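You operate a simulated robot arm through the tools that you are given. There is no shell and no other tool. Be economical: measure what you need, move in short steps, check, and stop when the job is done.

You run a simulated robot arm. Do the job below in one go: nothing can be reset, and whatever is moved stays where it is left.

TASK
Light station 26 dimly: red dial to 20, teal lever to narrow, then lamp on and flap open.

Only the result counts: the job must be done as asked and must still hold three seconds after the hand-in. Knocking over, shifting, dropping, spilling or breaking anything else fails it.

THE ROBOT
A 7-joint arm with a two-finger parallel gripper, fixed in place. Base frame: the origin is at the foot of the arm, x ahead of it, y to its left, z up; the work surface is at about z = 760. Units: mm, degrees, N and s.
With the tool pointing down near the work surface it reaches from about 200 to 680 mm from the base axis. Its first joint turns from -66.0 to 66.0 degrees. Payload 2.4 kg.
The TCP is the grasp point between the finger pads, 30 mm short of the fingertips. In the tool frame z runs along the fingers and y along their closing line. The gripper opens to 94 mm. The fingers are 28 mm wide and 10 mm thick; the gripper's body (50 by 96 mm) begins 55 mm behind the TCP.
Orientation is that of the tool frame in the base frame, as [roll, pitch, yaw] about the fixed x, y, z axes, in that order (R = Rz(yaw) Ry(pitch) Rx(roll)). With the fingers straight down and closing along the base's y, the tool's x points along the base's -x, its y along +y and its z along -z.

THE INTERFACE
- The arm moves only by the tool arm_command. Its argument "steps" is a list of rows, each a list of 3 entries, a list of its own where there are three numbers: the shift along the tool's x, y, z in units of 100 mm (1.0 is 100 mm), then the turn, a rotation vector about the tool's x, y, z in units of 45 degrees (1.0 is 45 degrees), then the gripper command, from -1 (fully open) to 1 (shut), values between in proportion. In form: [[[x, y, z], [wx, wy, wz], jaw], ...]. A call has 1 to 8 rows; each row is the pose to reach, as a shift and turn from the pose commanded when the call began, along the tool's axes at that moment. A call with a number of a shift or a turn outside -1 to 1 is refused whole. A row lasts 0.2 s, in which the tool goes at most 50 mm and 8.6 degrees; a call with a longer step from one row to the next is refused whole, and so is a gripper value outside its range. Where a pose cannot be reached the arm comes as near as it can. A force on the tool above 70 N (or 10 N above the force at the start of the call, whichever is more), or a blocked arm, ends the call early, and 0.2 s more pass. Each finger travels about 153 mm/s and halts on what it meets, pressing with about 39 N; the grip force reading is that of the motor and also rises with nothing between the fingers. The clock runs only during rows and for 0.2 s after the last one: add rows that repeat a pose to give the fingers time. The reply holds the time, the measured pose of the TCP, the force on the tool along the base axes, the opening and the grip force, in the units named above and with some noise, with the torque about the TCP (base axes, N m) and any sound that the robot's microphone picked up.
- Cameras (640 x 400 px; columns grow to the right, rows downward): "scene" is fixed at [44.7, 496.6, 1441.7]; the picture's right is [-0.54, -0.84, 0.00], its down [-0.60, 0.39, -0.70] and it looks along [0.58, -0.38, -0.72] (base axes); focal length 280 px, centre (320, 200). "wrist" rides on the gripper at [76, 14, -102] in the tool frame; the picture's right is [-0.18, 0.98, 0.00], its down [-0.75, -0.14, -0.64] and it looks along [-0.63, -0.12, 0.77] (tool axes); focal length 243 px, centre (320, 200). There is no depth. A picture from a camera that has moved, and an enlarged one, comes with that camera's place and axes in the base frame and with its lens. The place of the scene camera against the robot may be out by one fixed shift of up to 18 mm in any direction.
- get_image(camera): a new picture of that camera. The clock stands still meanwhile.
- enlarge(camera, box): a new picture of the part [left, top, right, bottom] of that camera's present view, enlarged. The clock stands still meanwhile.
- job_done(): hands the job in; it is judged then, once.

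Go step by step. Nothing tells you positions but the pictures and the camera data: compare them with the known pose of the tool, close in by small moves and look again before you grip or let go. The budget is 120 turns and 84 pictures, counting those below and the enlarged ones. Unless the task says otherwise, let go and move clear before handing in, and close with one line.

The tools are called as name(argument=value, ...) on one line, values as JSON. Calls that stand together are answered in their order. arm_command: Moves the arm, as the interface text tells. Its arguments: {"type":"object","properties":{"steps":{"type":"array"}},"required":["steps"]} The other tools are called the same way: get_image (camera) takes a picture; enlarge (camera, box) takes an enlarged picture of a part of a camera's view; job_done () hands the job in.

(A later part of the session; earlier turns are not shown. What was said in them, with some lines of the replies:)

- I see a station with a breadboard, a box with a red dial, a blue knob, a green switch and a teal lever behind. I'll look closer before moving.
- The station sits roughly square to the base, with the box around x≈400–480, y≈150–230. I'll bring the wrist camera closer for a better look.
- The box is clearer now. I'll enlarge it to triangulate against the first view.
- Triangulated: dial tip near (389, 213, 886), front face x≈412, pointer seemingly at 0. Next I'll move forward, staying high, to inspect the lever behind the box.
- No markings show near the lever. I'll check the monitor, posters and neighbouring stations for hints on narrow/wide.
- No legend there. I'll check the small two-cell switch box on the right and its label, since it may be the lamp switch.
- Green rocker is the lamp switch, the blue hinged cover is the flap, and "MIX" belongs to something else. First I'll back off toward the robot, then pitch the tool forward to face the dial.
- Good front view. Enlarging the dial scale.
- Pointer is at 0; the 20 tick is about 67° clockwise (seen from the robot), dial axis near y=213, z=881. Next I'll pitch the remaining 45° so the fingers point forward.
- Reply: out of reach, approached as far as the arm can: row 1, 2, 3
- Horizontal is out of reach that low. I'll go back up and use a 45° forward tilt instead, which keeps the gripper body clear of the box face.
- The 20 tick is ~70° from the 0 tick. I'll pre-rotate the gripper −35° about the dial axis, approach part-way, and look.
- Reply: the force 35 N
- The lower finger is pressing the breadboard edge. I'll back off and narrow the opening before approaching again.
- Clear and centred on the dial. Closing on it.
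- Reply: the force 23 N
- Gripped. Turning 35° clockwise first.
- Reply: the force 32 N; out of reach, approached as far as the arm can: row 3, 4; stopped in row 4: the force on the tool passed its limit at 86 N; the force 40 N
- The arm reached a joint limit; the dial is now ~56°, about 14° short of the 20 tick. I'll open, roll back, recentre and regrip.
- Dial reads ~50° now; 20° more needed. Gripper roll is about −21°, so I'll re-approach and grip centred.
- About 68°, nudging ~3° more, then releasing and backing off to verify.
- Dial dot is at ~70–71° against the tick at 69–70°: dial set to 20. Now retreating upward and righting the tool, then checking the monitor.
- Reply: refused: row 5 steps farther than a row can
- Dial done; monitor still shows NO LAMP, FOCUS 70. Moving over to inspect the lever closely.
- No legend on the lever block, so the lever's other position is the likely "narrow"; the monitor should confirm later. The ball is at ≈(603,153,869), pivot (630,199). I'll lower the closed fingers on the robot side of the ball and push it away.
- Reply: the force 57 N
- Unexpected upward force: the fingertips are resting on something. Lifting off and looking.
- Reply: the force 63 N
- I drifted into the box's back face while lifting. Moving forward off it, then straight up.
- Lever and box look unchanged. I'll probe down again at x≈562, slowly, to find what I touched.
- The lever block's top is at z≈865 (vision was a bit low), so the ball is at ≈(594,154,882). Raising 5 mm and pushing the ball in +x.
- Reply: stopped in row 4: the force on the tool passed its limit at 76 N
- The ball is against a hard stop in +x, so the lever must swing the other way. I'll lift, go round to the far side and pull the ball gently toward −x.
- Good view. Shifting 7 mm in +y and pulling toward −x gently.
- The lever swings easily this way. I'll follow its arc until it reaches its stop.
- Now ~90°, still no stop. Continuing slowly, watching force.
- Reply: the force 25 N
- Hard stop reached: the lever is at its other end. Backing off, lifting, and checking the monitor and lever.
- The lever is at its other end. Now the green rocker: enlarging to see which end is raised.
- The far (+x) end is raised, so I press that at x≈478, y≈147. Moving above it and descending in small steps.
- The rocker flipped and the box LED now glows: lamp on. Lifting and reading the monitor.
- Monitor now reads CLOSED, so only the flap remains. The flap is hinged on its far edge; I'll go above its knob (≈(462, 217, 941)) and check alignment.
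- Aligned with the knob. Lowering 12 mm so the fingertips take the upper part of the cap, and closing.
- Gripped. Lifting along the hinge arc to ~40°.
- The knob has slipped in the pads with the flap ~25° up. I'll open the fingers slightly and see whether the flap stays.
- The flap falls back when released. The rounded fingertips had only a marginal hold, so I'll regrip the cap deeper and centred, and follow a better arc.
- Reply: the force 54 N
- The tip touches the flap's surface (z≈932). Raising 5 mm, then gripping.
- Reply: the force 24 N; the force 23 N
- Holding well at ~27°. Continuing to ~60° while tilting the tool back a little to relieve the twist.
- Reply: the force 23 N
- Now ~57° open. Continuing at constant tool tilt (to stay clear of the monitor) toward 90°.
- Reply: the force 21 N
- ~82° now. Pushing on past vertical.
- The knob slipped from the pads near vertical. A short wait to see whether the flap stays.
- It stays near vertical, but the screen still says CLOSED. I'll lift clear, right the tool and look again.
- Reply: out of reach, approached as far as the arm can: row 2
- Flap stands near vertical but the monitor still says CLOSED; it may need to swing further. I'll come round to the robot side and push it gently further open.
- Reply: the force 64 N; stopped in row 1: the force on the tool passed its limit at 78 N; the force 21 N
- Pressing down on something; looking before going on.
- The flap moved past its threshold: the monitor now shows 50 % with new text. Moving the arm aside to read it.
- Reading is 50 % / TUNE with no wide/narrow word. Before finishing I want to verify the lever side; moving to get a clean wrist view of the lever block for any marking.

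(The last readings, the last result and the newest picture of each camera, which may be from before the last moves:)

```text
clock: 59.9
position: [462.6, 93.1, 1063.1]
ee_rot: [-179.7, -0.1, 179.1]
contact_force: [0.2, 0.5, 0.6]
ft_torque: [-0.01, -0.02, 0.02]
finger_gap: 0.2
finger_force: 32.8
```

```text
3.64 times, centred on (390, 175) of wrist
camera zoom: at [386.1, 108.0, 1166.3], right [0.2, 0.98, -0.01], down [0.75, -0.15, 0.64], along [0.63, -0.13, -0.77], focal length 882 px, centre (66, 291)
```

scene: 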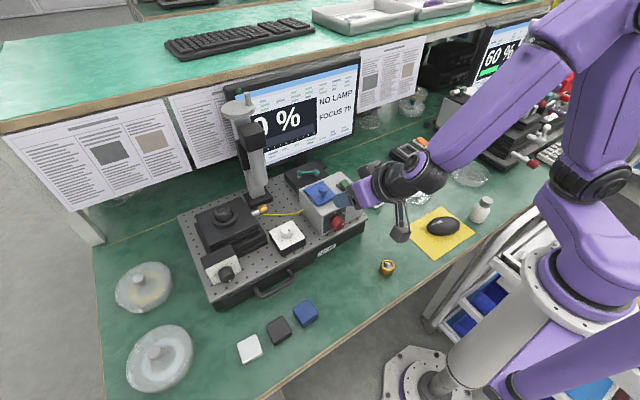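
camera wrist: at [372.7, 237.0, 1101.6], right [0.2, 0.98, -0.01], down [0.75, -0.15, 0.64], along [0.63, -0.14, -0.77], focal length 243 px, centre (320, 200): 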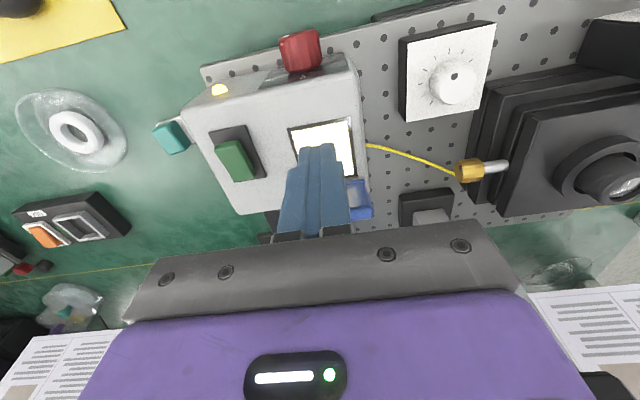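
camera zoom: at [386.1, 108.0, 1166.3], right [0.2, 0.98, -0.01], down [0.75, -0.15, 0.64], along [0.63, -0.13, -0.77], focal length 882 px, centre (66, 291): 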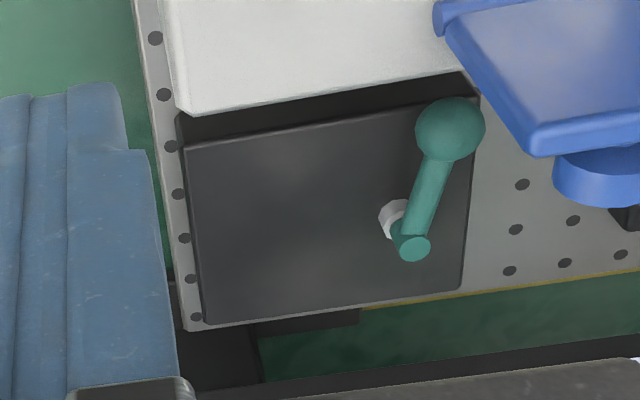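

No markings exist; the lever has two end stops and has been moved from its initial one to the other. Backing the arm clear and doing a final check of dial, rocker, flap and screen.

arm_command(steps=[[[0.45, 0.1, -0.1], [0, 0, 0], 0.5], [[0.9, 0.3, -0.2], [0, 0, 0], 0], [[1.0, 0.4, -0.3], [0, 0, 0], 0]])

arm_command(steps=[[[0.4, 0, 0], [0, 0, 0], 0], [[0.7, 0, 0], [0, 0, 0], 0], [[0.7, 0, 0], [0, 0, 0], 0], [[0.7, 0, 0], [0, 0, 0], 0], [[0.7, 0, 0], [0, 0, 0], 0], [[0.7, 0, 0], [0, 0, 0], 0], [[0.7, 0, 0], [0, 0, 0], 0], [[0.7, 0, 0], [0, 0, 0], 0]])

enlarge(camera="scene", box=[225, 60, 395, 260])

enlarge(camera="scene", box=[295, 155, 375, 245])

get_image(camera="wrist")

```text
refused: row 2 steps farther than a row can; nothing moved
```

```text
clock: 61.7
position: [392.5, 95.4, 1062.7]
ee_rot: [-179.6, -0.2, 179.0]
contact_force: [-0.4, -0.2, 0.5]
ft_torque: [-0.01, 0.0, 0.01]
finger_gap: 47.1
finger_force: 0.0
```

```text
2.00 times, centred on (310, 160) of scene
camera zoom: at [44.7, 496.6, 1441.7], right [-0.54, -0.84, 0.0], down [-0.6, 0.39, -0.7], along [0.58, -0.38, -0.72], focal length 560 px, centre (340, 280)
```

zoom: 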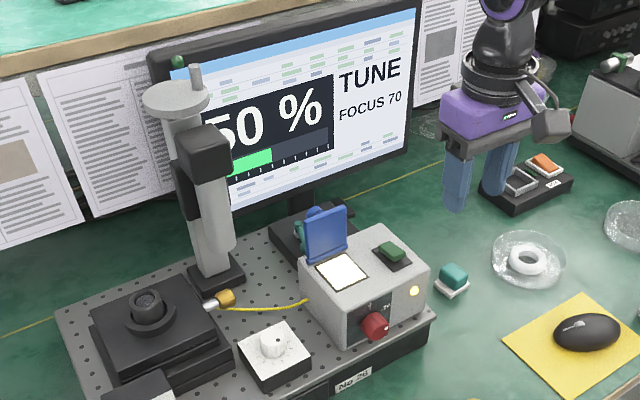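

```text
4.44 times, centred on (335, 200) of scene
camera zoom: at [44.7, 496.6, 1441.7], right [-0.54, -0.84, 0.0], down [-0.6, 0.39, -0.7], along [0.58, -0.38, -0.72], focal length 1245 px, centre (253, 200)
```

zoom: 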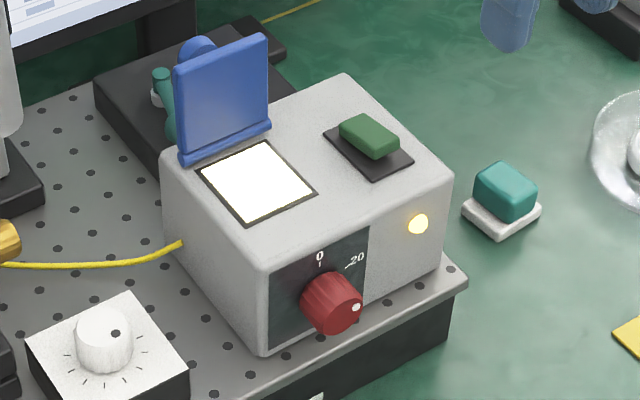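

```text
6 pictures are left
camera wrist: at [316.6, 110.0, 1165.5], right [0.2, 0.98, -0.01], down [0.75, -0.15, 0.64], along [0.63, -0.13, -0.77], focal length 243 px, centre (320, 200)
```

wrist: 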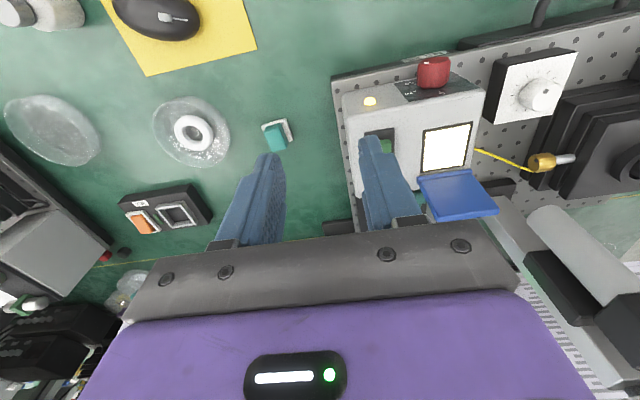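

The flap is still open two seconds after my last touch, the lamp LED is lit, the dial dot points to 20, the lever is at its other stop, and the arm is clear. Handing in.

job_done()

```text
The job is handed in.
```

I've handed in station 26 with the red dial at 20, the teal lever at its opposite stop, the lamp on and the flap open. I took that stop as narrow: nothing on the lever or the monitor says which end is narrow, so that part is unconfirmed.
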